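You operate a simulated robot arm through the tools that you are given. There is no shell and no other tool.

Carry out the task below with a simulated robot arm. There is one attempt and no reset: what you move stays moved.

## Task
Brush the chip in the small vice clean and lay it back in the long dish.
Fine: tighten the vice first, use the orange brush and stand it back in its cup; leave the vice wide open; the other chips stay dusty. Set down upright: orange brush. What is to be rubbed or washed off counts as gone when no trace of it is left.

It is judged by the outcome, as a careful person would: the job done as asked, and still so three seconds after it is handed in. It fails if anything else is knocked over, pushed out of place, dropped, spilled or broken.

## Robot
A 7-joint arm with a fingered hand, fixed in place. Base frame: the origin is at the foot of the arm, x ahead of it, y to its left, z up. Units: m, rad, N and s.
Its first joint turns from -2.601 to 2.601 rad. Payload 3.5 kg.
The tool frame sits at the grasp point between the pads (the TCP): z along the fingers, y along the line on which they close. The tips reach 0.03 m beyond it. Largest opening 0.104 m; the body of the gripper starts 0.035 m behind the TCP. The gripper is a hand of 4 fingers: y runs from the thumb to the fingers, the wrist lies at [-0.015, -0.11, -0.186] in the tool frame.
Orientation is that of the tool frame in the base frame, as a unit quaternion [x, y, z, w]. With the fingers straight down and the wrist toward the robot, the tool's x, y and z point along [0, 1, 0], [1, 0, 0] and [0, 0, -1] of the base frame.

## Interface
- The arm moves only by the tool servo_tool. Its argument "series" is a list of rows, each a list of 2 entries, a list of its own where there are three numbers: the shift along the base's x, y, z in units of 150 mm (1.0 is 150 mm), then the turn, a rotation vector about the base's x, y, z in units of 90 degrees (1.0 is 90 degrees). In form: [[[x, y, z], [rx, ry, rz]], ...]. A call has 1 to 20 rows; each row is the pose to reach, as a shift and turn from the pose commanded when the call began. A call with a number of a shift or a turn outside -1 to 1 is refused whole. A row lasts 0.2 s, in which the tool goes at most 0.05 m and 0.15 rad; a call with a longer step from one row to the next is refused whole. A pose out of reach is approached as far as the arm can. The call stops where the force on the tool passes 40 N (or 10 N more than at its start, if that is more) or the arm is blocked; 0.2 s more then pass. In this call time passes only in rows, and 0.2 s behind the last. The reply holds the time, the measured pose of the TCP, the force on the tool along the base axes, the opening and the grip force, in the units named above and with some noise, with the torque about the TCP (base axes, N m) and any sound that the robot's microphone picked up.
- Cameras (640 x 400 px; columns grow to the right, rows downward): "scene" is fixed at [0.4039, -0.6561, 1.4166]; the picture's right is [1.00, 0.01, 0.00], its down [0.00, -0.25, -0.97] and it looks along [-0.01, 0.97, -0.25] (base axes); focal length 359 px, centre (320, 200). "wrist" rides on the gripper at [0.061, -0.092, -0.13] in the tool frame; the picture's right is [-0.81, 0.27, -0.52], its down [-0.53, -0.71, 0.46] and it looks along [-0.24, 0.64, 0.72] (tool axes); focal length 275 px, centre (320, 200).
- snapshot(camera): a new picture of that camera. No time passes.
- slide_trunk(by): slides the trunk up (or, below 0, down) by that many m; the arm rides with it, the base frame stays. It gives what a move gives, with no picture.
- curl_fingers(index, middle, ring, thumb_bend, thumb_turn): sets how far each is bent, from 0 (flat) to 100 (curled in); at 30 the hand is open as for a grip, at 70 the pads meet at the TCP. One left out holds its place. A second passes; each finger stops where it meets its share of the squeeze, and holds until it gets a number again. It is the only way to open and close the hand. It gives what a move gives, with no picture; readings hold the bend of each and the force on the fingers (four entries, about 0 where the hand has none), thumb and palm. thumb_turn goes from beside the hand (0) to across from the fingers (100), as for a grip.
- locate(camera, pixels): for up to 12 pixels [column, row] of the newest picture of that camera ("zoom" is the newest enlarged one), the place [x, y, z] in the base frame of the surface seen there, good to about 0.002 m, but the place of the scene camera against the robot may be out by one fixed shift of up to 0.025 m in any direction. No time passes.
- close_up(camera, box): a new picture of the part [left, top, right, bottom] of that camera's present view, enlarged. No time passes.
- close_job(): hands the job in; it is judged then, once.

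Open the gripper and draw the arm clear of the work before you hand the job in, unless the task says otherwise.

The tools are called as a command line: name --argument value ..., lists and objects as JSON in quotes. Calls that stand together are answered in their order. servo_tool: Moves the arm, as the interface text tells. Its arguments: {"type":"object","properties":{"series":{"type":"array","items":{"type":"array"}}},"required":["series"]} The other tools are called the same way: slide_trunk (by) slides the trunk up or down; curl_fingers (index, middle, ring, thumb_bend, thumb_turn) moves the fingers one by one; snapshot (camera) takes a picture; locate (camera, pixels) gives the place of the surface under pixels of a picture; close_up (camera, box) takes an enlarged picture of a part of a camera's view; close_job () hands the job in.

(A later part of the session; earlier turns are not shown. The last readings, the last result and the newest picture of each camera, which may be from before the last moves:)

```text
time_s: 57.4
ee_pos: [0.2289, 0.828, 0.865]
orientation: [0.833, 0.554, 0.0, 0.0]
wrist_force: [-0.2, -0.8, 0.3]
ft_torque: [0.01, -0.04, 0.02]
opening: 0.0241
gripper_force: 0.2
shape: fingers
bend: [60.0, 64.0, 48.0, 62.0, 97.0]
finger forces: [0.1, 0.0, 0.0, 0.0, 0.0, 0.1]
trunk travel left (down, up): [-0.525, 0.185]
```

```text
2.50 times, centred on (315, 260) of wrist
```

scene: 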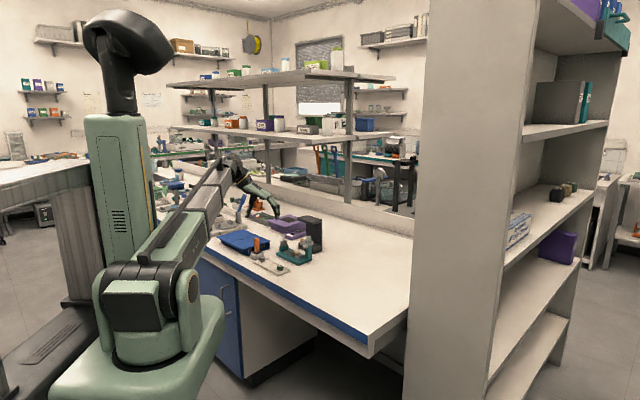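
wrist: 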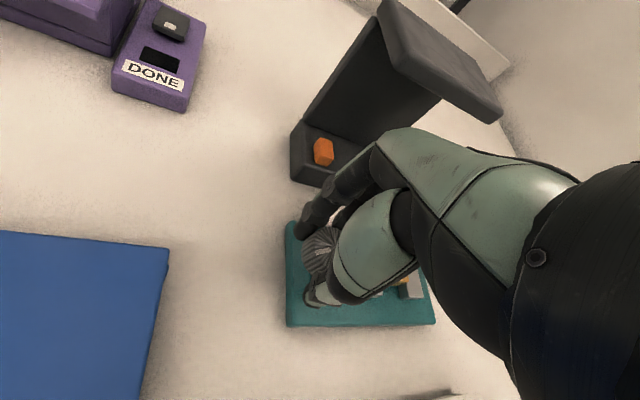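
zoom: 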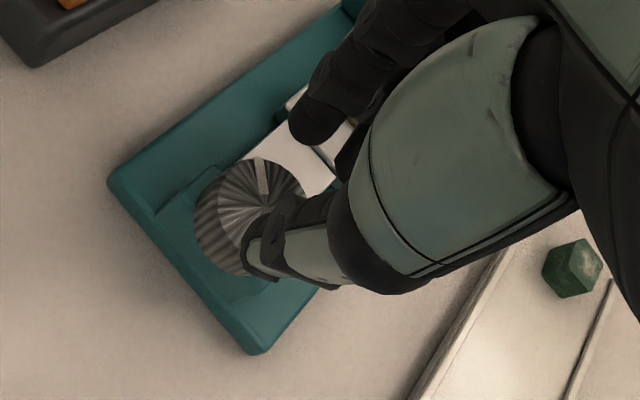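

The jaw stayed put this way. I'll open the hand up here, swing back to yaw +60°, descend and grip again.

curl_fingers --index 48 --middle 48 --thumb_bend 45

servo_tool --series '[[[0.004, 0.001, 0], [0, 0, 0.092]], [[0.008, 0.002, 0], [0, 0, 0.184]], [[0.013, 0.004, 0], [0, 0, 0.276]], [[0.017, 0.006, 0], [0, 0, 0.368]], [[0.022, 0.009, 0], [0, 0, 0.46]], [[0.025, 0.013, 0], [0, 0, 0.552]], [[0.028, 0.017, 0], [0, 0, 0.644]], [[0.03, 0.021, 0], [0, 0, 0.736]], [[0.033, 0.026, 0], [0, 0, 0.828]], [[0.035, 0.031, 0], [0, 0, 0.92]], [[0.035, 0.031, -0.1], [0, 0, 0.92]], [[0.035, 0.031, -0.2], [0, 0, 0.92]]]'

close_up --camera "wrist" --box '[330, 270, 450, 380]'

close_up --camera "scene" --box '[278, 230, 308, 260]'

```text
time_s: 58.4
ee_pos: [0.2279, 0.8283, 0.8652]
orientation: [0.833, 0.553, 0.0, 0.0]
wrist_force: [-0.4, 0.1, 0.1]
ft_torque: [-0.02, 0.02, 0.0]
opening: 0.0604
gripper_force: 0.0
shape: fingers
bend: [48.0, 48.0, 48.0, 45.0, 97.0]
finger forces: [0.0, 0.1, 0.0, 0.0, 0.1, 0.0]
trunk travel left (down, up): [-0.525, 0.185]
```

```text
time_s: 61.0
ee_pos: [0.233, 0.8338, 0.8346]
orientation: [0.258, 0.966, 0.0, 0.0]
wrist_force: [0.4, 0.1, 0.3]
ft_torque: [-0.02, 0.03, -0.02]
opening: 0.0605
gripper_force: 0.1
shape: fingers
bend: [48.0, 48.0, 48.0, 45.0, 97.0]
finger forces: [0.0, 0.0, 0.0, 0.0, 0.1, 0.0]
trunk travel left (down, up): [-0.525, 0.185]
```

```text
3.64 times, centred on (390, 325) of wrist
```

zoom: 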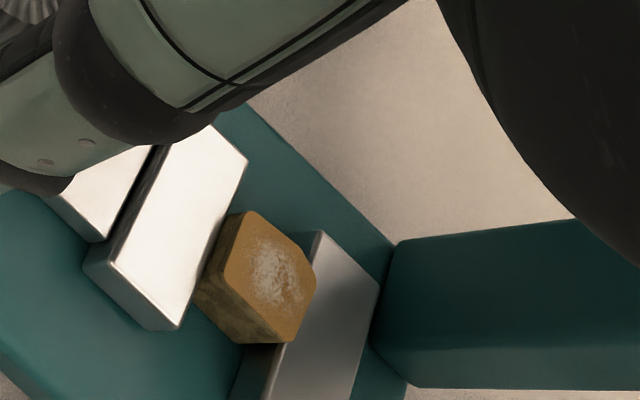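

```text
13.33 times, centred on (293, 245) of scene
```

zoom: 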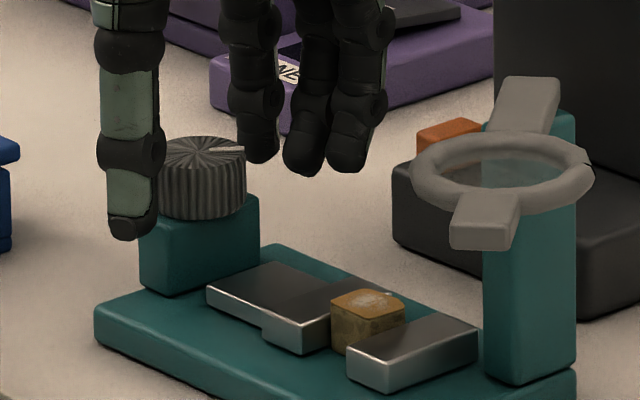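

The jaw is now against the chip, with its edge meeting the chip face. Gripping for the final tightening stroke.

curl_fingers --index 58 --middle 58 --thumb_bend 58

curl_fingers --index 74 --middle 67 --thumb_bend 78

servo_tool --series '[[[-0.001, -0.004, 0], [0, 0, -0.074]], [[-0.003, -0.008, 0], [0, 0, -0.148]], [[-0.004, -0.011, 0], [0, 0, -0.222]], [[-0.006, -0.014, 0], [0, 0, -0.296]]]'

close_up --camera "scene" --box '[278, 230, 308, 260]'

close_up --camera "wrist" --box '[270, 200, 440, 340]'

```text
time_s: 62.0
ee_pos: [0.2337, 0.8327, 0.8354]
orientation: [0.258, 0.966, 0.0, -0.001]
wrist_force: [0.2, -0.4, 0.4]
ft_torque: [0.0, 0.0, 0.0]
opening: 0.0351
gripper_force: 0.0
shape: fingers
bend: [57.0, 57.0, 48.0, 56.0, 97.0]
finger forces: [0.0, 0.1, 0.0, 0.0, 0.3, 0.0]
trunk travel left (down, up): [-0.525, 0.185]
```

```text
time_s: 63.0
ee_pos: [0.2344, 0.8333, 0.8355]
orientation: [0.258, 0.966, 0.0, 0.001]
wrist_force: [-2.9, -9.0, -5.2]
ft_torque: [-0.24, 0.04, 0.04]
opening: 0.0249
gripper_force: 12.9
shape: fingers
bend: [60.0, 66.0, 48.0, 62.0, 97.0]
finger forces: [7.7, 1.0, 0.0, 0.1, 18.2, 0.0]
trunk travel left (down, up): [-0.525, 0.185]
```

```text
time_s: 64.0
ee_pos: [0.233, 0.8306, 0.8341]
orientation: [0.475, 0.88, 0.0, 0.0]
wrist_force: [-3.4, -7.9, -5.5]
ft_torque: [-0.15, 0.08, 0.1]
opening: 0.0247
gripper_force: 13.9
shape: fingers
bend: [60.0, 65.0, 48.0, 62.0, 98.0]
finger forces: [8.4, 2.1, 0.0, 0.1, 17.5, 0.0]
trunk travel left (down, up): [-0.525, 0.185]
```

```text
13.33 times, centred on (293, 245) of scene
```

zoom: 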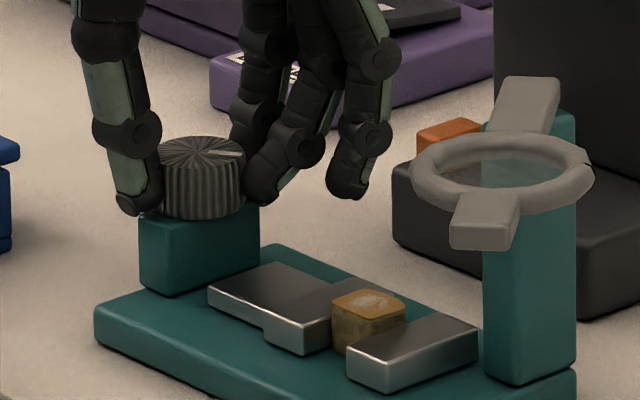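

```text
2.86 times, centred on (355, 270) of wrist
```

zoom: 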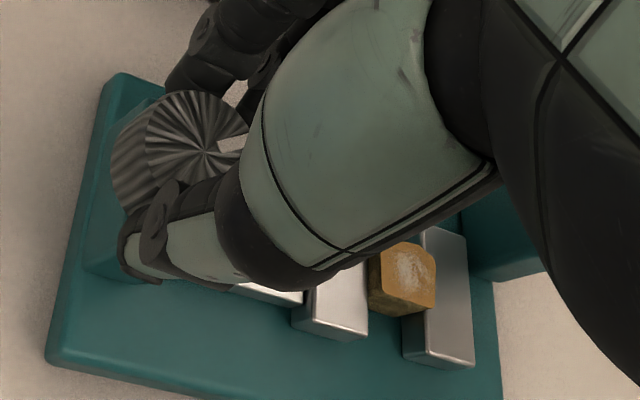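

Torque is beginning to build at 0.10 with the indicator near 0°. I'll keep turning in small steps.

servo_tool --series '[[[-0.003, -0.004, 0], [0, 0, -0.074]], [[-0.005, -0.007, 0], [0, 0, -0.148]]]'

close_up --camera "wrist" --box '[270, 200, 440, 340]'

servo_tool --series '[[[-0.003, -0.002, 0], [0, 0, -0.074]], [[-0.007, -0.005, 0], [0, 0, -0.148]]]'

close_up --camera "wrist" --box '[250, 200, 420, 340]'

close_up --camera "scene" --box '[278, 230, 308, 260]'

```text
time_s: 64.6
ee_pos: [0.2322, 0.8303, 0.8351]
orientation: [0.574, 0.819, 0.0, 0.0]
wrist_force: [-3.8, -3.3, -5.2]
ft_torque: [-0.07, 0.05, 0.2]
opening: 0.0246
gripper_force: 14.0
shape: fingers
bend: [60.0, 65.0, 48.0, 62.0, 99.0]
finger forces: [9.1, 2.3, 0.1, 0.0, 16.7, 0.1]
trunk travel left (down, up): [-0.525, 0.185]
```

```text
2.86 times, centred on (355, 270) of wrist
```

zoom: 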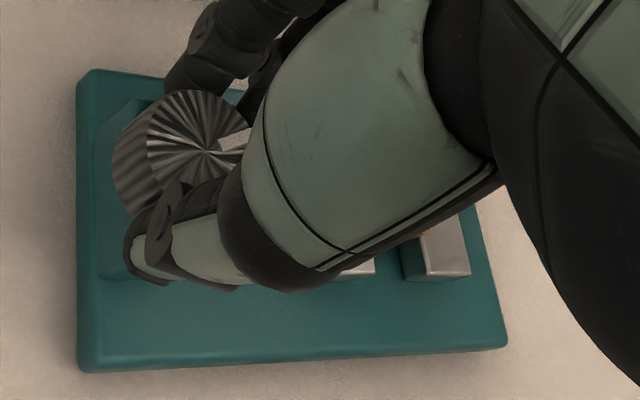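

```text
time_s: 65.2
ee_pos: [0.23, 0.8296, 0.8356]
orientation: [0.665, 0.747, -0.001, 0.0]
wrist_force: [-2.9, 0.7, -4.7]
ft_torque: [0.05, -0.01, 0.23]
opening: 0.0247
gripper_force: 14.6
shape: fingers
bend: [59.0, 64.0, 48.0, 63.0, 100.0]
finger forces: [11.5, 2.3, 0.0, 0.1, 15.3, 0.0]
trunk travel left (down, up): [-0.525, 0.185]
```

```text
2.86 times, centred on (335, 270) of wrist
```

zoom: 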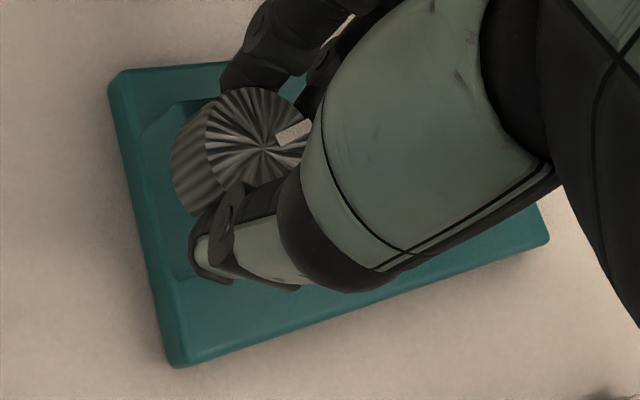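

```text
13.33 times, centred on (293, 245) of scene
```

zoom: 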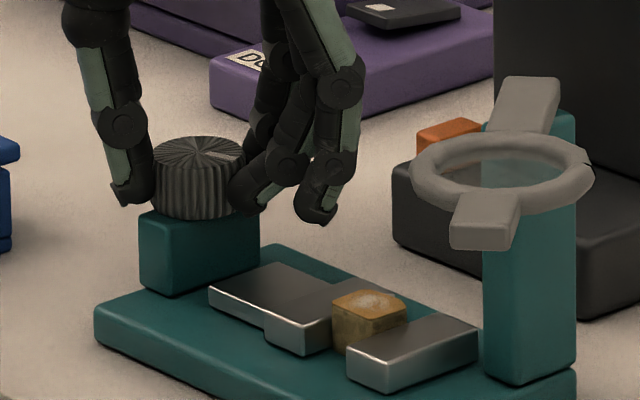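

Torque plateaued at 0.20–0.23 with the fingers slipping on the knob, so the vice is clamped on the chip. I'll relax the grip in place and lift straight off, then check the jaw stays closed.

curl_fingers --index 59 --middle 63 --thumb_bend 62

servo_tool --series '[[[0, 0, 0.07], [0, 0, 0]], [[0, 0, 0.14], [0, 0, 0]], [[0, 0, 0.25], [0, 0, 0]], [[0, 0, 0.5], [0, 0, 0]]]'

close_up --camera "scene" --box '[278, 230, 308, 260]'

snapshot --camera "wrist"

```text
time_s: 66.2
ee_pos: [0.2311, 0.8298, 0.8358]
orientation: [0.664, 0.748, 0.001, 0.001]
wrist_force: [-2.5, -1.5, 1.4]
ft_torque: [-0.06, 0.08, 0.05]
opening: 0.0293
gripper_force: 0.8
shape: fingers
bend: [59.0, 63.0, 48.0, 59.0, 98.0]
finger forces: [0.0, 0.1, 0.0, 0.0, 2.4, 0.1]
trunk travel left (down, up): [-0.525, 0.185]
```

```text
time_s: 67.2
ee_pos: [0.2311, 0.8281, 0.908]
orientation: [0.664, 0.747, -0.001, 0.0]
wrist_force: [0.2, -0.1, 0.9]
ft_torque: [-0.04, 0.0, 0.01]
opening: 0.0251
gripper_force: 0.0
shape: fingers
bend: [59.0, 63.0, 48.0, 62.0, 97.0]
finger forces: [0.0, 0.1, 0.0, 0.0, 0.0, 0.1]
trunk travel left (down, up): [-0.525, 0.185]
```

```text
13.33 times, centred on (293, 245) of scene
```

zoom: 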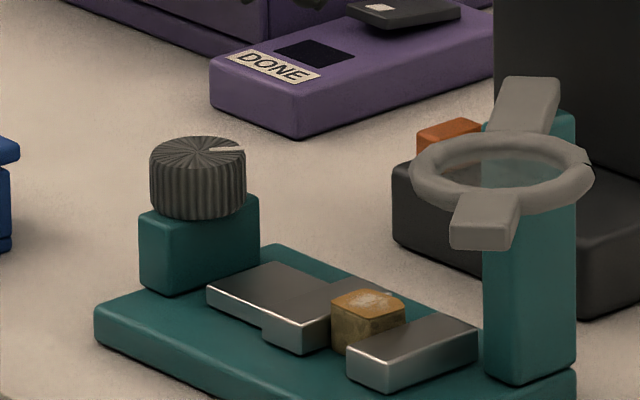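

```text
taken
```

wrist: 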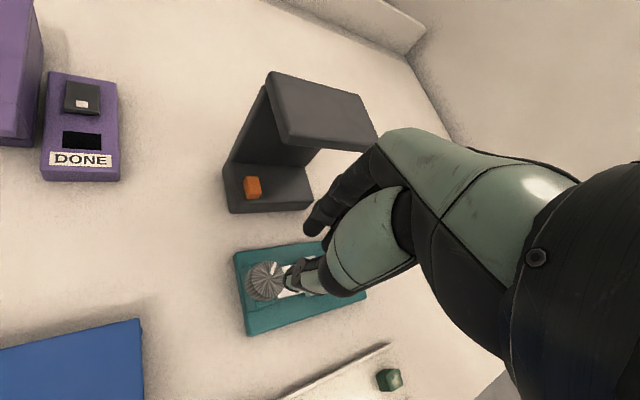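

The jaw stayed closed on the chip (indicator near 10°, jaw corner at 302 px as before). Next I open the hand higher up and look closely at the brush in its cup.

curl_fingers --index 30 --middle 30 --ring 30 --thumb_bend 30

servo_tool --series '[[[0, 0, 0.2], [0, 0, 0]], [[-0.15, -0.1, 0.35], [0, 0, 0]], [[-0.35, -0.15, 0.35], [0, 0, 0]], [[-0.55, -0.2, 0.35], [0, 0, 0]], [[-0.75, -0.3, 0.35], [0, 0, 0]]]'

snapshot --camera "wrist"

close_up --camera "scene" --box '[240, 220, 300, 280]'

```text
time_s: 68.2
ee_pos: [0.2308, 0.8287, 0.9085]
orientation: [0.664, 0.748, 0.0, 0.0]
wrist_force: [0.0, 0.1, 0.4]
ft_torque: [-0.03, 0.0, -0.01]
opening: 0.1028
gripper_force: 0.1
shape: fingers
bend: [30.0, 30.0, 30.0, 30.0, 97.0]
finger forces: [0.1, 0.0, 0.1, 0.1, 0.0, 0.0]
trunk travel left (down, up): [-0.525, 0.185]
```

```text
time_s: 69.4
ee_pos: [0.1175, 0.7832, 0.9628]
orientation: [0.665, 0.747, 0.0, 0.0]
wrist_force: [0.2, -0.3, -0.6]
ft_torque: [0.02, 0.0, -0.02]
opening: 0.103
gripper_force: 0.2
shape: fingers
bend: [30.0, 30.0, 30.0, 30.0, 97.0]
finger forces: [0.0, 0.1, 0.0, 0.1, 0.0, 0.0]
trunk travel left (down, up): [-0.525, 0.185]
```

```text
taken
```

wrist: 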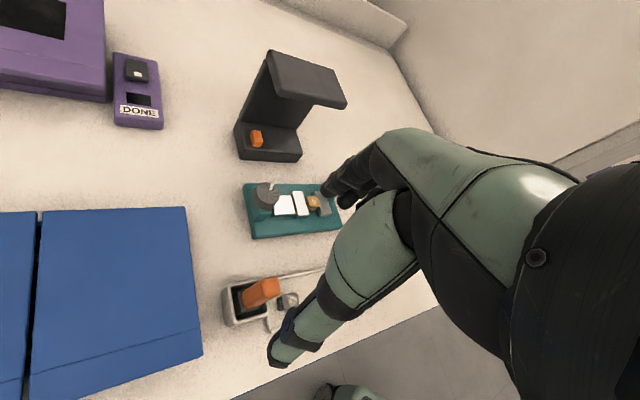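

```text
6.67 times, centred on (270, 250) of scene
```

zoom: 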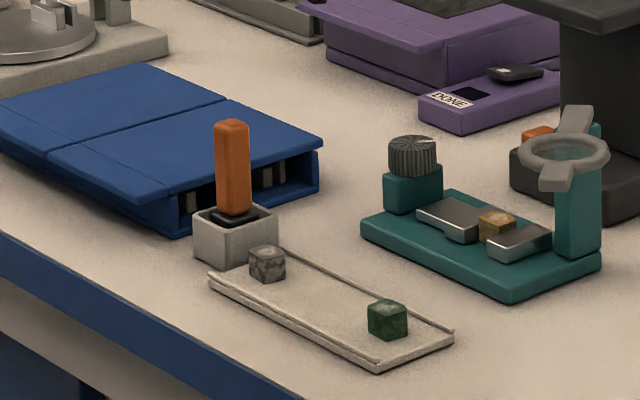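

I'll take enlarged views of the clamped chip (310,205) and the brush (255,300) from here and measure them.

close_up --camera "wrist" --box '[270, 180, 350, 230]'

close_up --camera "wrist" --box '[215, 265, 310, 340]'

locate --camera "zoom" --pixels '[[290, 95], [430, 80], [440, 125], [335, 145], [365, 115], [230, 170], [300, 240], [200, 235], [160, 200], [130, 300], [60, 160], [380, 260]]'

```text
8.00 times, centred on (310, 205) of wrist
```

zoom: 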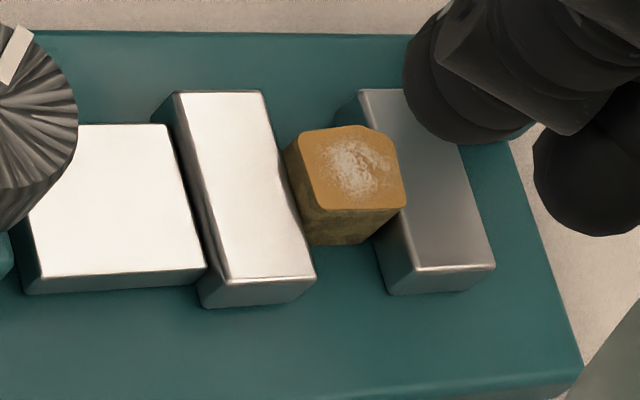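

```text
5.33 times, centred on (262, 302) of wrist
```

zoom: 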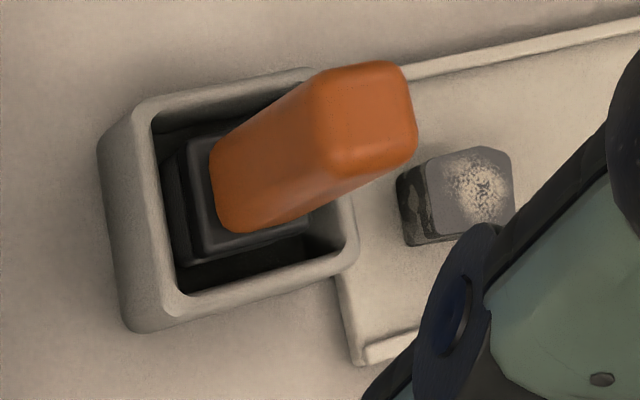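

```text
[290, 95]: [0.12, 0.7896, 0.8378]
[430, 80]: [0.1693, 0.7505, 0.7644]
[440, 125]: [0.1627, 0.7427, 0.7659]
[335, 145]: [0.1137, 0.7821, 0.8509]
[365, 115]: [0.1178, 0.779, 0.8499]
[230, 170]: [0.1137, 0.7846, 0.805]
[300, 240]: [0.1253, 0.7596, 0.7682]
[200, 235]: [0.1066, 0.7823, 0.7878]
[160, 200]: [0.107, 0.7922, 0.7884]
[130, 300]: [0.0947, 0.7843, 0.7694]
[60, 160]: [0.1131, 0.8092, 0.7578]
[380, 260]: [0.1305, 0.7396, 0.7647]
```

The chip is held between both jaws, and the brush handle is a square post (faces at 45°) centred at about (0.120, 0.778), top z 0.851. I'll yaw to +45° above it and check the alignment and the blue case nearby.

locate --camera "wrist" --pixels '[[183, 212], [200, 350], [195, 300], [120, 300], [60, 225]]'

servo_tool --series '[[[0.005, -0.01, 0], [0, 0, 0.085]], [[0.01, -0.02, 0], [0, 0, 0.17]], [[0.015, -0.03, 0], [0, 0, 0.255]], [[0.015, -0.035, 0], [0, 0, 0.34]], [[0.015, -0.035, 0], [0, 0, 0.426]]]'

snapshot --camera "wrist"

close_up --camera "scene" --box '[220, 190, 310, 280]'

```text
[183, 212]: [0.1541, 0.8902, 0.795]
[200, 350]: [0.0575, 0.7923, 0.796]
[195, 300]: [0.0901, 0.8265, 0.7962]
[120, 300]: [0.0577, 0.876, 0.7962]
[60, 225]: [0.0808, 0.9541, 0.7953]
```

```text
time_s: 70.6
ee_pos: [0.1219, 0.7782, 0.9629]
orientation: [0.381, 0.924, -0.001, 0.0]
wrist_force: [0.4, -0.2, -0.2]
ft_torque: [-0.01, 0.03, -0.01]
opening: 0.103
gripper_force: 0.1
shape: fingers
bend: [30.0, 30.0, 30.0, 30.0, 97.0]
finger forces: [0.0, 0.0, 0.0, 0.0, 0.1, 0.1]
trunk travel left (down, up): [-0.525, 0.185]
```

```text
taken
```

wrist: 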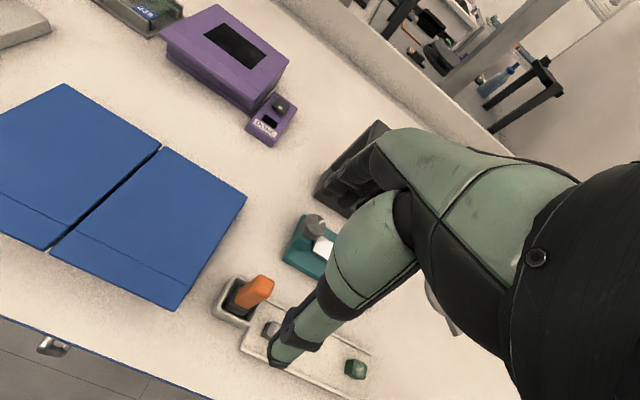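

```text
4.44 times, centred on (265, 235) of scene
```

zoom: 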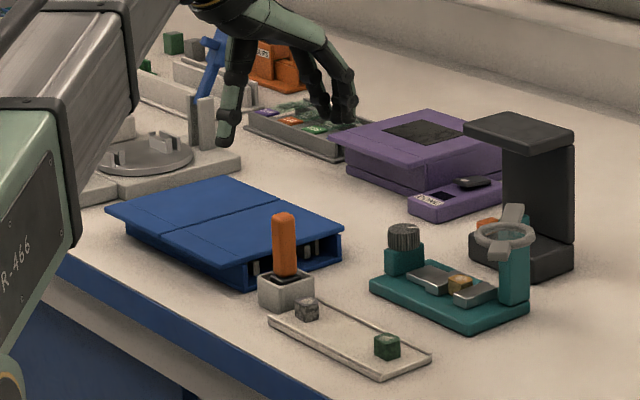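

The TCP is within 2 mm of the handle axis, and the blue case (top z 0.796) is 54 mm away sideways. I'll narrow the fingers and descend around the handle to z≈0.826.

curl_fingers --index 44 --middle 44 --ring 44 --thumb_bend 44

servo_tool --series '[[[-0.005, 0, -0.2], [0, 0, 0]], [[-0.008, 0, -0.4], [0, 0, 0]], [[-0.008, 0, -0.6], [0, 0, 0]], [[-0.008, 0, -0.76], [0, 0, 0]], [[-0.008, 0, -0.91], [0, 0, 0]]]'

close_up --camera "scene" --box '[245, 210, 305, 270]'

close_up --camera "wrist" --box '[230, 180, 430, 380]'

```text
time_s: 71.6
ee_pos: [0.1214, 0.7782, 0.9614]
orientation: [0.382, 0.924, 0.0, 0.001]
wrist_force: [-0.3, -0.7, -0.5]
ft_torque: [-0.02, -0.02, -0.04]
opening: 0.0682
gripper_force: 0.0
shape: fingers
bend: [44.0, 44.0, 44.0, 44.0, 97.0]
finger forces: [0.1, 0.0, 0.0, 0.0, 0.0, 0.1]
trunk travel left (down, up): [-0.525, 0.185]
```

```text
time_s: 72.8
ee_pos: [0.1195, 0.7787, 0.8259]
orientation: [0.383, 0.924, -0.001, 0.0]
wrist_force: [0.4, -0.4, 0.1]
ft_torque: [-0.02, 0.0, 0.01]
opening: 0.0682
gripper_force: 0.0
shape: fingers
bend: [44.0, 44.0, 44.0, 44.0, 97.0]
finger forces: [0.0, 0.0, 0.1, 0.0, 0.0, 0.1]
trunk travel left (down, up): [-0.525, 0.185]
```

```text
6.67 times, centred on (275, 240) of scene
```

zoom: 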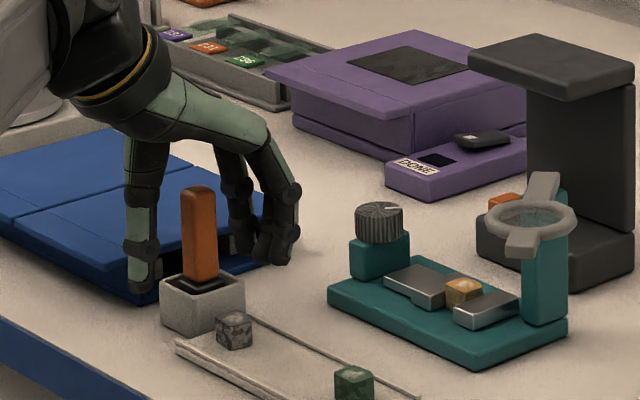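

```text
2.00 times, centred on (330, 280) of wrist
```

zoom: 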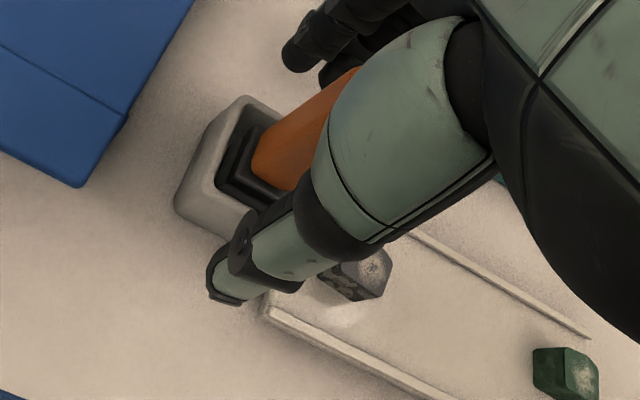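

The thumb tip is close to the cup rim height, so I'll raise 8 mm before closing on the handle.

servo_tool --series '[[[0.003, -0.003, 0.053], [0, 0, 0]]]'

curl_fingers --index 57 --middle 57 --thumb_bend 57

close_up --camera "scene" --box '[245, 210, 305, 270]'

close_up --camera "wrist" --box '[230, 180, 430, 380]'

```text
time_s: 73.2
ee_pos: [0.1183, 0.7785, 0.8346]
orientation: [0.383, 0.924, 0.0, 0.0]
wrist_force: [0.1, 0.4, -0.2]
ft_torque: [0.01, -0.02, -0.01]
opening: 0.0681
gripper_force: 0.0
shape: fingers
bend: [44.0, 44.0, 44.0, 44.0, 97.0]
finger forces: [0.1, 0.0, 0.0, 0.1, 0.0, 0.0]
trunk travel left (down, up): [-0.525, 0.185]
```

```text
time_s: 74.2
ee_pos: [0.1185, 0.7789, 0.8342]
orientation: [0.382, 0.924, 0.0, 0.0]
wrist_force: [0.5, -0.5, 0.1]
ft_torque: [0.01, -0.01, 0.0]
opening: 0.0371
gripper_force: 0.0
shape: fingers
bend: [56.0, 56.0, 44.0, 56.0, 97.0]
finger forces: [0.0, 0.0, 0.0, 0.0, 0.0, 0.0]
trunk travel left (down, up): [-0.525, 0.185]
```

```text
6.67 times, centred on (275, 240) of scene
```

zoom: 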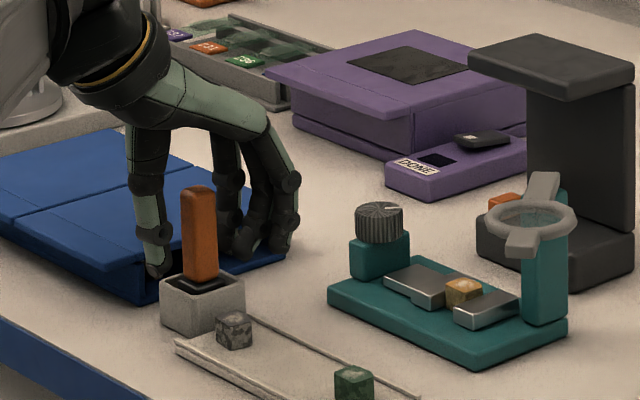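

```text
2.00 times, centred on (330, 280) of wrist
```

zoom: 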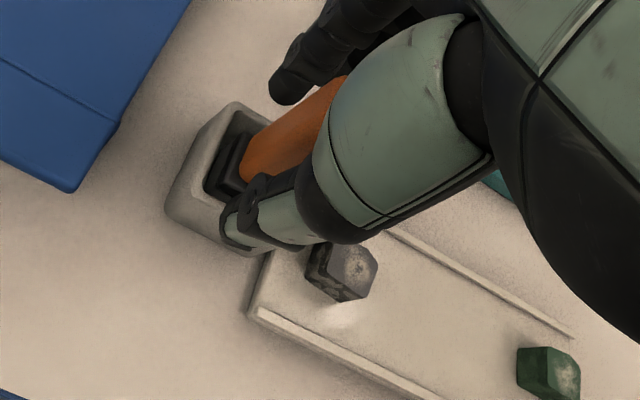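

Thumb and fingers are around the handle above the rim. Closing to grip the handle.

curl_fingers --index 66 --middle 66 --thumb_bend 66

close_up --camera "scene" --box '[245, 210, 305, 270]'

close_up --camera "wrist" --box '[230, 180, 430, 380]'

```text
time_s: 75.2
ee_pos: [0.1199, 0.7783, 0.8353]
orientation: [0.382, 0.924, 0.0, 0.0]
wrist_force: [-0.4, 0.8, 0.4]
ft_torque: [0.01, -0.02, -0.01]
opening: 0.0165
gripper_force: 2.1
shape: fingers
bend: [64.0, 65.0, 44.0, 64.0, 97.0]
finger forces: [1.3, 0.7, 0.0, 0.0, 1.9, 0.0]
trunk travel left (down, up): [-0.525, 0.185]
```

```text
6.67 times, centred on (275, 240) of scene
```

zoom: 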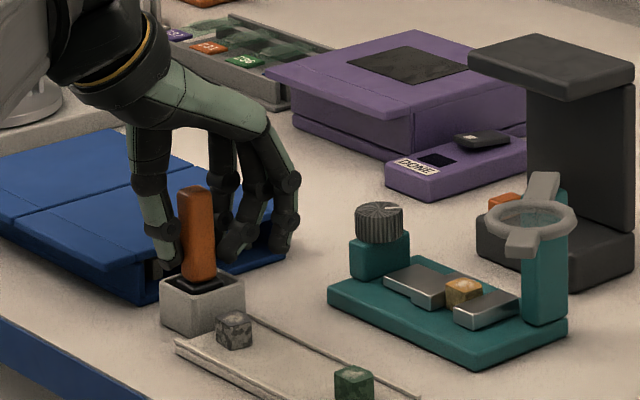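

```text
2.00 times, centred on (330, 280) of wrist
```

zoom: 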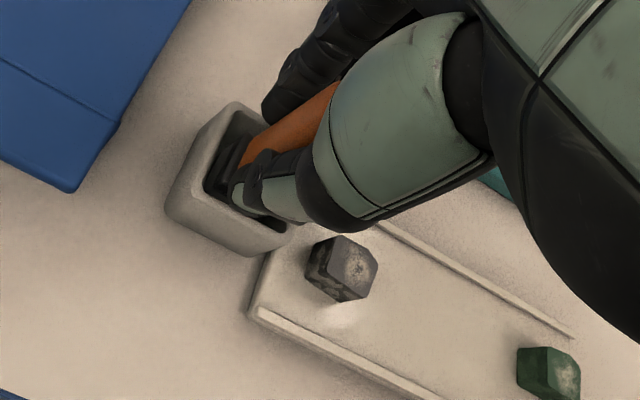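

The handle is held lightly with about a 5° lean toward the thumb. I'll firm up the grip and lift slightly to see how the brush hangs.

curl_fingers --index 72 --middle 72 --thumb_bend 72

close_up --camera "scene" --box '[245, 210, 305, 270]'

servo_tool --series '[[[0, 0, 0.05], [0, 0, 0]], [[0, 0, 0.15], [0, 0, 0]], [[0, 0, 0.3], [0, 0, 0]]]'

close_up --camera "scene" --box '[245, 210, 305, 270]'

close_up --camera "wrist" --box '[230, 180, 430, 380]'

```text
time_s: 76.2
ee_pos: [0.119, 0.7774, 0.8348]
orientation: [0.382, 0.924, 0.0, 0.0]
wrist_force: [-0.4, -0.5, -0.8]
ft_torque: [-0.01, 0.0, 0.0]
opening: 0.0144
gripper_force: 9.0
shape: fingers
bend: [71.0, 71.0, 44.0, 64.0, 96.0]
finger forces: [6.1, 3.0, 0.0, 0.0, 9.1, 0.1]
trunk travel left (down, up): [-0.525, 0.185]
```

```text
6.67 times, centred on (275, 240) of scene
```

zoom: 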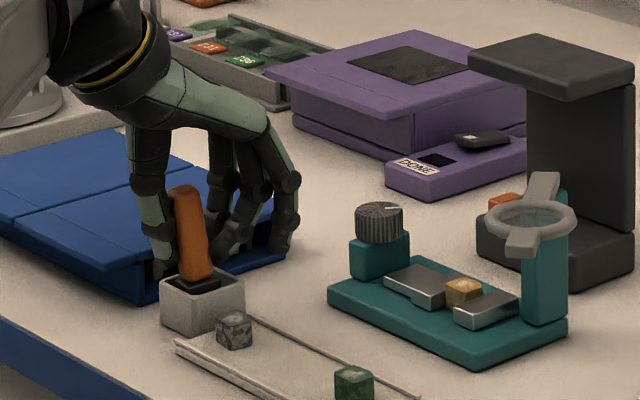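

```text
time_s: 77.0
ee_pos: [0.1197, 0.7794, 0.8796]
orientation: [0.382, 0.924, 0.0, 0.001]
wrist_force: [0.7, -0.4, -0.7]
ft_torque: [0.02, 0.0, -0.02]
opening: 0.0147
gripper_force: 9.0
shape: fingers
bend: [71.0, 71.0, 44.0, 64.0, 96.0]
finger forces: [6.2, 3.0, 0.0, 0.1, 9.2, 0.0]
trunk travel left (down, up): [-0.525, 0.185]
```

```text
6.67 times, centred on (275, 240) of scene
```

zoom: 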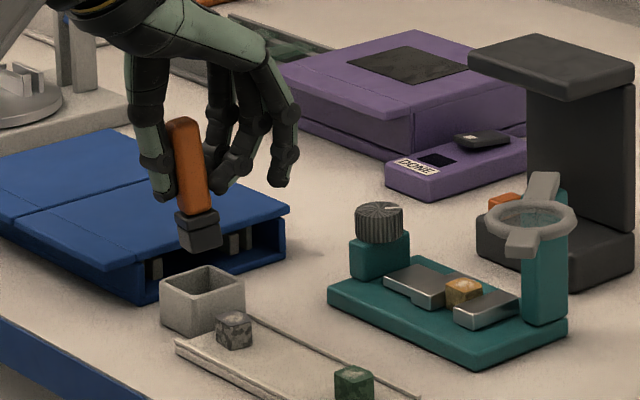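

```text
2.00 times, centred on (330, 280) of wrist
```

zoom: 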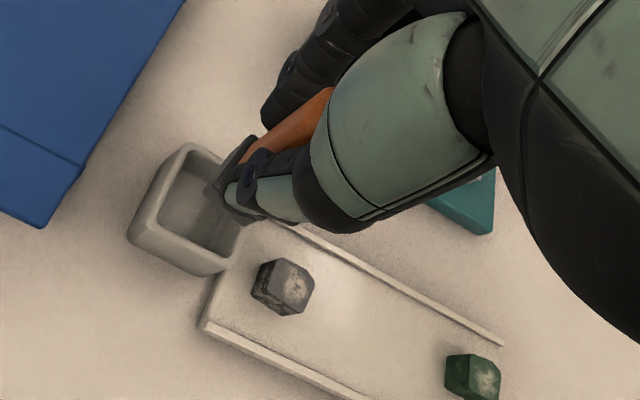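

The brush is lifted and held at 9 N, leaning about 8° in the picture. I'll measure the lean in 3D so I can tilt the hand to straighten it.

close_up --camera "scene" --box '[256, 222, 286, 252]'

locate --camera "zoom" --pixels '[[222, 50], [232, 100], [240, 150], [250, 200], [225, 150], [260, 150], [250, 250], [260, 290], [230, 260], [285, 260], [235, 310], [300, 290]]'

```text
13.33 times, centred on (271, 237) of scene
```

zoom: 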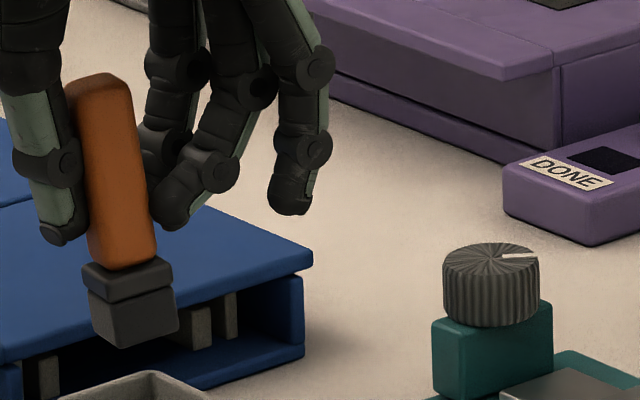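

```text
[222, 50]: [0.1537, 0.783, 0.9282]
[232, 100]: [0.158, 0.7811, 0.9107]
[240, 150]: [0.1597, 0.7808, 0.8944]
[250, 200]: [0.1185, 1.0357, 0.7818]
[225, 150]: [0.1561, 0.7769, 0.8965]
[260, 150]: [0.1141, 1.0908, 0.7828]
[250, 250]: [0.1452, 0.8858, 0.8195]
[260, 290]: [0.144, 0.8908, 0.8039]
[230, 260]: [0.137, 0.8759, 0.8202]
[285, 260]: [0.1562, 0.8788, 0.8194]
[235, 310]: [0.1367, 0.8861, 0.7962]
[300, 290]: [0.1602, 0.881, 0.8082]
```

I'll pick points on the brush itself, with the handle from (105,100) to (126,245) and the block around (130,310).

locate --camera "zoom" --pixels '[[104, 100], [110, 140], [116, 180], [122, 220], [126, 250], [72, 95], [92, 250], [130, 90], [155, 250], [125, 310], [95, 310], [170, 310]]'

```text
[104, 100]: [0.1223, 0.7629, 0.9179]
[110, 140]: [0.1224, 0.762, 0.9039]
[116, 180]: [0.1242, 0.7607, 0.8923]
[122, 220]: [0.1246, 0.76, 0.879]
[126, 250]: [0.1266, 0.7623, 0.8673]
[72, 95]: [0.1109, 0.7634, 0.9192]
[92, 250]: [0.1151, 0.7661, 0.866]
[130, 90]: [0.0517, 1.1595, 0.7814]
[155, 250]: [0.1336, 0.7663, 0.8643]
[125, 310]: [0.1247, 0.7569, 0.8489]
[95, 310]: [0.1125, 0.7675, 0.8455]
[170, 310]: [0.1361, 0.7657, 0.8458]
```

The brush leans 4.5° toward −x and its bristle face is 66 mm below the TCP, directly beneath it. I'll raise, straighten with +4.5° about y, then yaw to +90° so the fingers stay clear of the magnifier post.

servo_tool --series '[[[0, 0, 0.15], [0, 0.025, 0]], [[0, 0, 0.3], [0, 0.05, 0]], [[0, 0, 0.38], [0, 0.05, 0]]]'

servo_tool --series '[[[0, 0, 0], [0, 0, 0.09]], [[0, 0, 0], [0, 0, 0.18]], [[0, 0, 0], [0, 0, 0.27]], [[0, 0, 0], [0, 0, 0.36]], [[0, 0, 0], [0, 0, 0.45]], [[0, 0, 0], [0, 0, 0.5]]]'

close_up --camera "scene" --box '[250, 200, 300, 250]'

snapshot --camera "wrist"

```text
time_s: 77.8
ee_pos: [0.1205, 0.7797, 0.9362]
orientation: [0.382, 0.923, -0.015, -0.036]
wrist_force: [0.4, 0.0, -0.3]
ft_torque: [0.0, -0.02, 0.0]
opening: 0.0145
gripper_force: 9.0
shape: fingers
bend: [71.0, 71.0, 44.0, 64.0, 96.0]
finger forces: [6.2, 3.0, 0.0, 0.1, 9.2, 0.0]
trunk travel left (down, up): [-0.525, 0.185]
```

```text
time_s: 79.2
ee_pos: [0.1189, 0.7782, 0.9354]
orientation: [-0.002, 0.999, -0.027, -0.028]
wrist_force: [-0.6, -0.8, -0.4]
ft_torque: [0.03, -0.01, -0.03]
opening: 0.0143
gripper_force: 9.3
shape: fingers
bend: [71.0, 71.0, 44.0, 64.0, 96.0]
finger forces: [6.2, 3.1, 0.0, 0.1, 9.3, 0.0]
trunk travel left (down, up): [-0.525, 0.185]
```

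```text
8.00 times, centred on (275, 225) of scene
```

zoom: 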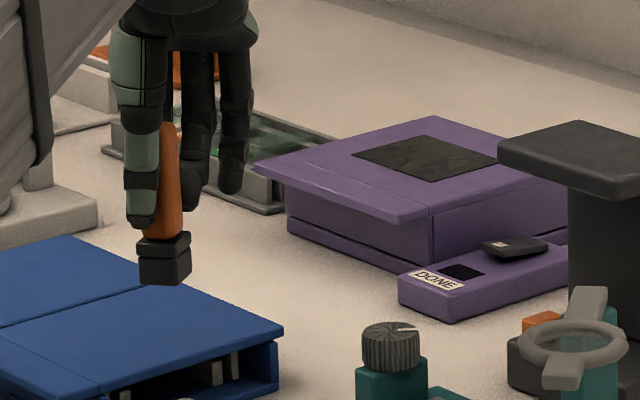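

```text
taken
```

wrist: 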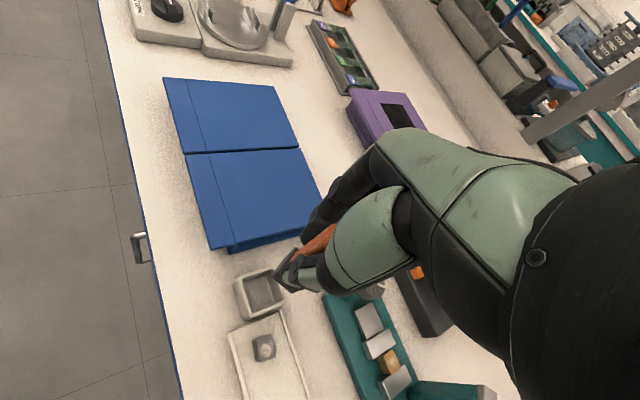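

The brush is now near vertical and the chip is visible at (389,362) in the wrist view. I'll locate its exact position now.

close_up --camera "wrist" --box '[345, 320, 445, 400]'

locate --camera "zoom" --pixels '[[245, 190], [290, 180], [330, 235], [290, 260], [285, 220], [215, 150], [320, 300], [130, 120], [400, 290], [250, 380], [350, 350], [200, 200]]'

close_up --camera "scene" --box '[252, 210, 282, 240]'

locate --camera "zoom" --pixels '[[120, 270], [90, 275], [160, 265], [120, 320], [120, 335], [165, 310], [85, 310], [140, 100], [140, 200], [150, 160], [175, 100], [180, 200]]'

```text
5.00 times, centred on (395, 360) of wrist
```

zoom: 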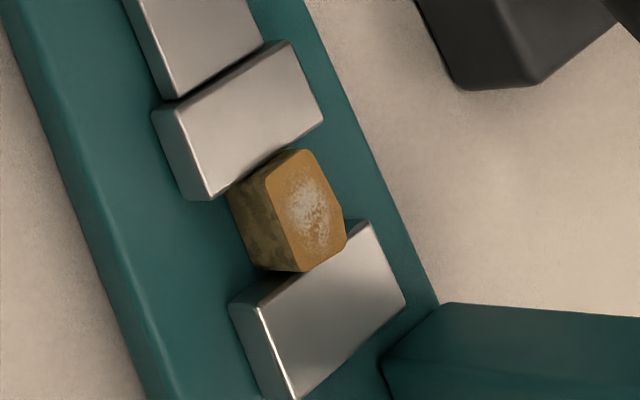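

```text
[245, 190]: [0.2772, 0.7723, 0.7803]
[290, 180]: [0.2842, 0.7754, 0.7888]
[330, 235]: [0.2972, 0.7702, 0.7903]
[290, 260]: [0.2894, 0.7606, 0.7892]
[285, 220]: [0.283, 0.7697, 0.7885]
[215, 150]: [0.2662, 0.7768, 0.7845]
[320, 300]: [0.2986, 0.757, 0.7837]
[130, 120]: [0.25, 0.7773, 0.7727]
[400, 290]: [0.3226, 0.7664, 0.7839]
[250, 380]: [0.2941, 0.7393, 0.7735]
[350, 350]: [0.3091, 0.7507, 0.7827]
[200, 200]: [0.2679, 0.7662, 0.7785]
```

```text
13.33 times, centred on (267, 225) of scene
```

zoom: 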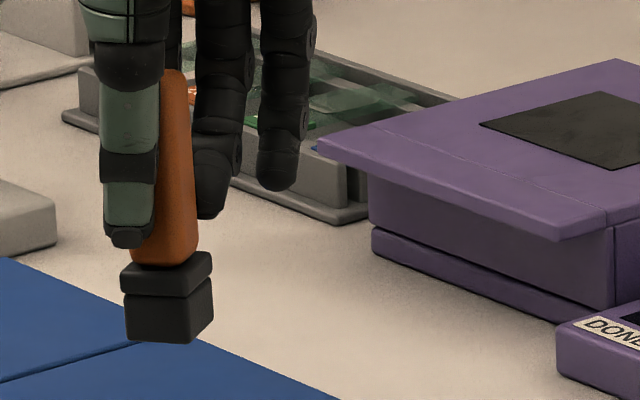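

```text
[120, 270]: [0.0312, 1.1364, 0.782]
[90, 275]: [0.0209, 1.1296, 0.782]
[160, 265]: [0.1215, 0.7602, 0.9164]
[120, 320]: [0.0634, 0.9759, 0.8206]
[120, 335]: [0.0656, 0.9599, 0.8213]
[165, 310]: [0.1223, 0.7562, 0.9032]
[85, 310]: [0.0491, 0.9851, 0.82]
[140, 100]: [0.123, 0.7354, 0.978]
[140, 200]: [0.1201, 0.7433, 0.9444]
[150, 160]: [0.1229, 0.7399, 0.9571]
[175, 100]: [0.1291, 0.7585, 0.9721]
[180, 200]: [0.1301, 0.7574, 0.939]
```

The chip top centre is about (0.289, 0.7705, 0.790), tight against the fixed jaw, and the bristle face hangs about 65 mm below the TCP. I'll carry the brush over the chip at a safe height.

servo_tool --series '[[[0.2, 0, 0], [0, 0, 0]], [[0.45, 0, 0], [0, 0, 0]], [[0.7, -0.01, 0], [0, 0, 0]], [[0.9, -0.02, 0], [0, 0, 0]]]'

servo_tool --series '[[[0.12, 0, 0], [0, 0, 0]], [[0.25, 0, 0], [0, 0, 0]], [[0.25, 0, -0.12], [0, 0, 0]]]'

close_up --camera "scene" --box '[270, 205, 330, 265]'

snapshot --camera "wrist"

```text
time_s: 80.2
ee_pos: [0.2526, 0.7762, 0.9337]
orientation: [-0.001, 0.999, -0.028, -0.027]
wrist_force: [0.6, -0.4, -0.3]
ft_torque: [0.01, -0.03, 0.0]
opening: 0.0145
gripper_force: 9.3
shape: fingers
bend: [71.0, 71.0, 44.0, 64.0, 96.0]
finger forces: [6.2, 3.0, 0.0, 0.0, 9.2, 0.0]
trunk travel left (down, up): [-0.525, 0.185]
```

```text
time_s: 81.0
ee_pos: [0.2916, 0.7744, 0.9192]
orientation: [-0.002, 0.999, -0.028, -0.027]
wrist_force: [0.3, 0.1, -0.7]
ft_torque: [-0.03, -0.03, 0.01]
opening: 0.0146
gripper_force: 9.1
shape: fingers
bend: [71.0, 71.0, 44.0, 64.0, 96.0]
finger forces: [6.3, 3.0, 0.0, 0.0, 9.2, 0.0]
trunk travel left (down, up): [-0.525, 0.185]
```

```text
6.67 times, centred on (300, 235) of scene
```

zoom: 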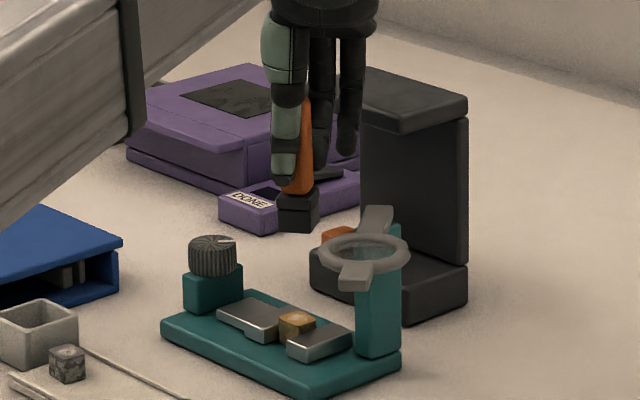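

```text
taken
```

wrist: 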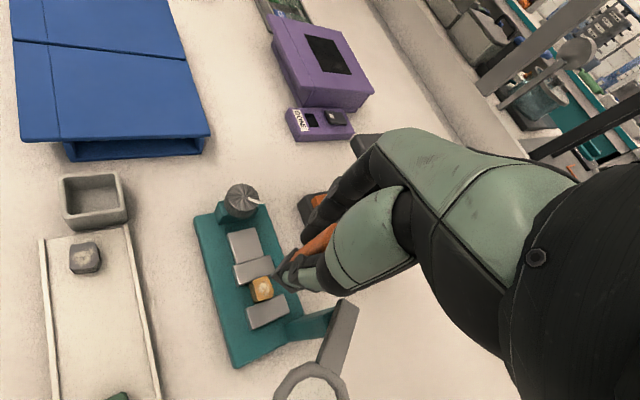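

The brush is above the chip. I'll check clearance between the outer fingers and the black arch and magnifier before descending.

close_up --camera "wrist" --box '[250, 120, 430, 330]'

locate --camera "wrist" --pixels '[[355, 145], [366, 136], [315, 198], [330, 195], [345, 180], [372, 160], [345, 310], [300, 375], [330, 372], [340, 335], [335, 225], [320, 235]]'

close_up --camera "scene" --box '[280, 190, 320, 230]'

locate --camera "zoom" --pixels '[[370, 180], [390, 150], [400, 200], [460, 180], [420, 100], [365, 240], [300, 320], [320, 340], [275, 330], [340, 320], [400, 130], [410, 60]]'

```text
1.90 times, centred on (340, 225) of wrist
```

zoom: 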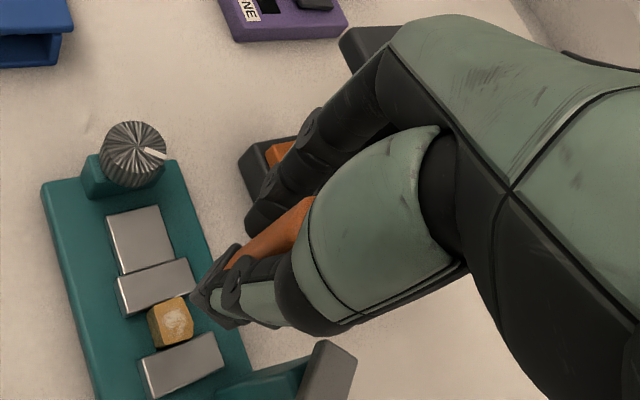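

```text
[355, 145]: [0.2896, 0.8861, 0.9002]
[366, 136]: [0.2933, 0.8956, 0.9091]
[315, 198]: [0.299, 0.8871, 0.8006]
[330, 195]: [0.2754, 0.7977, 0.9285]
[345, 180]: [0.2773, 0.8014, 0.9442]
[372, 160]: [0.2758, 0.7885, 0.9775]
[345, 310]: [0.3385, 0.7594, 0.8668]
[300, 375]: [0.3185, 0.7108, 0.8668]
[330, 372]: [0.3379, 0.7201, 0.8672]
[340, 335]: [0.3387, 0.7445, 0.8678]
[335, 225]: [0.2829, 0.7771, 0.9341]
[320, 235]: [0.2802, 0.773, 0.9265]
```

```text
10.00 times, centred on (300, 210) of scene
```

zoom: 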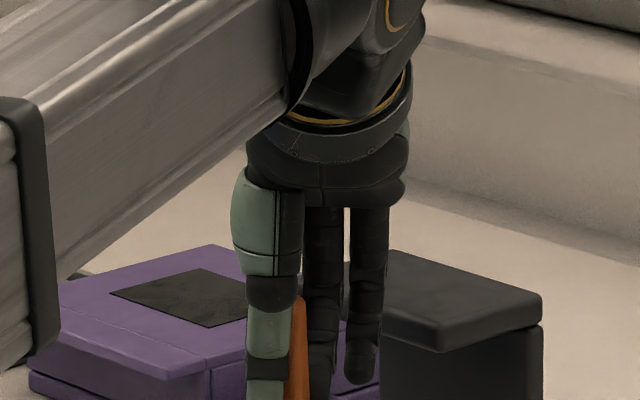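

```text
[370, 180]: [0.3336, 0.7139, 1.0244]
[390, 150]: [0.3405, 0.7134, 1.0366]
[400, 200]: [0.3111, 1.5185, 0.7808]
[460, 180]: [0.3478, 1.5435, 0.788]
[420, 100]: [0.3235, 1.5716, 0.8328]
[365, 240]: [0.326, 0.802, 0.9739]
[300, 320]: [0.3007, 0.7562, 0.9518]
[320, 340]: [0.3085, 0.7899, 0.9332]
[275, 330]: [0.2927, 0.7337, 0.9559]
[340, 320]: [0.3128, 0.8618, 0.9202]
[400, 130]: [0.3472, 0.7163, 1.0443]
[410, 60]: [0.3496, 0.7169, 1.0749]
```

Everything has 2 cm or more clearance. Descending until the bristles are a few millimetres above the chip.

servo_tool --series '[[[0, 0, -0.2], [0, 0, 0]], [[0, 0, -0.35], [0, 0, 0]]]'

close_up --camera "scene" --box '[280, 225, 315, 260]'

close_up --camera "wrist" --box '[230, 180, 390, 360]'

```text
time_s: 81.6
ee_pos: [0.293, 0.7768, 0.8652]
orientation: [0.0, 0.999, -0.029, -0.028]
wrist_force: [0.0, -0.3, -1.0]
ft_torque: [0.01, 0.03, 0.01]
opening: 0.0146
gripper_force: 9.1
shape: fingers
bend: [71.0, 71.0, 44.0, 64.0, 96.0]
finger forces: [6.3, 3.0, 0.0, 0.0, 9.2, 0.1]
trunk travel left (down, up): [-0.525, 0.185]
```

```text
11.43 times, centred on (298, 242) of scene
```

zoom: 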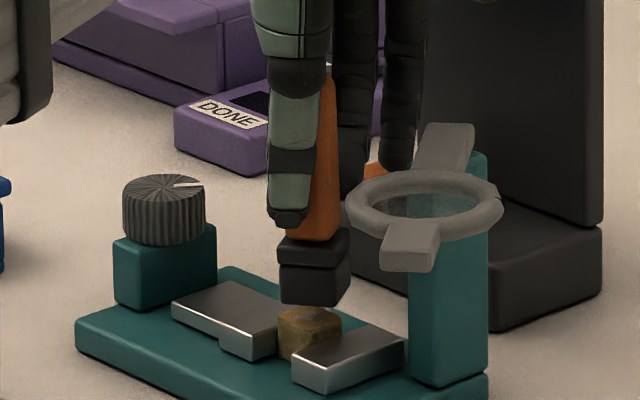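

```text
2.22 times, centred on (310, 270) of wrist
```

zoom: 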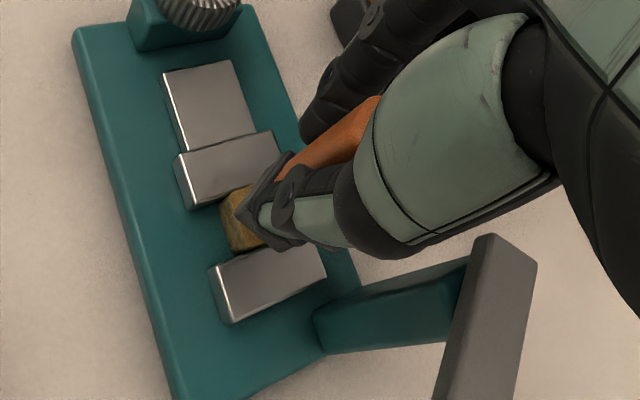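

The bristle block hovers just above the chip. I'll measure block versus chip position in the scene view to align them.

close_up --camera "scene" --box '[288, 240, 308, 258]'

locate --camera "zoom" --pixels '[[230, 100], [300, 130], [330, 110], [230, 170], [300, 190], [345, 160], [220, 250], [260, 240], [300, 250], [340, 240], [240, 290], [200, 300]]'

```text
16.00 times, centred on (298, 249) of scene
```

zoom: 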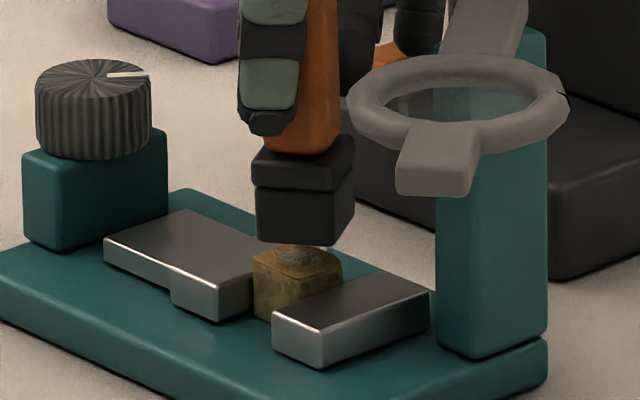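

```text
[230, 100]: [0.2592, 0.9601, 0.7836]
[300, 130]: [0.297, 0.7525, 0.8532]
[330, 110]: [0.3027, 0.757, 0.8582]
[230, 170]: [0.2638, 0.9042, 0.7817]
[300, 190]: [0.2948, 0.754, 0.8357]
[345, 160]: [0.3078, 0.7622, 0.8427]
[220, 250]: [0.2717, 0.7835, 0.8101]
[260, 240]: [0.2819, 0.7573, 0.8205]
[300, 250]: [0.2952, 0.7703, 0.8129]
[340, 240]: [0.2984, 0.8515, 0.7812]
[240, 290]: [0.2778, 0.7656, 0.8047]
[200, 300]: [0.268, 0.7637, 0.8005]
```

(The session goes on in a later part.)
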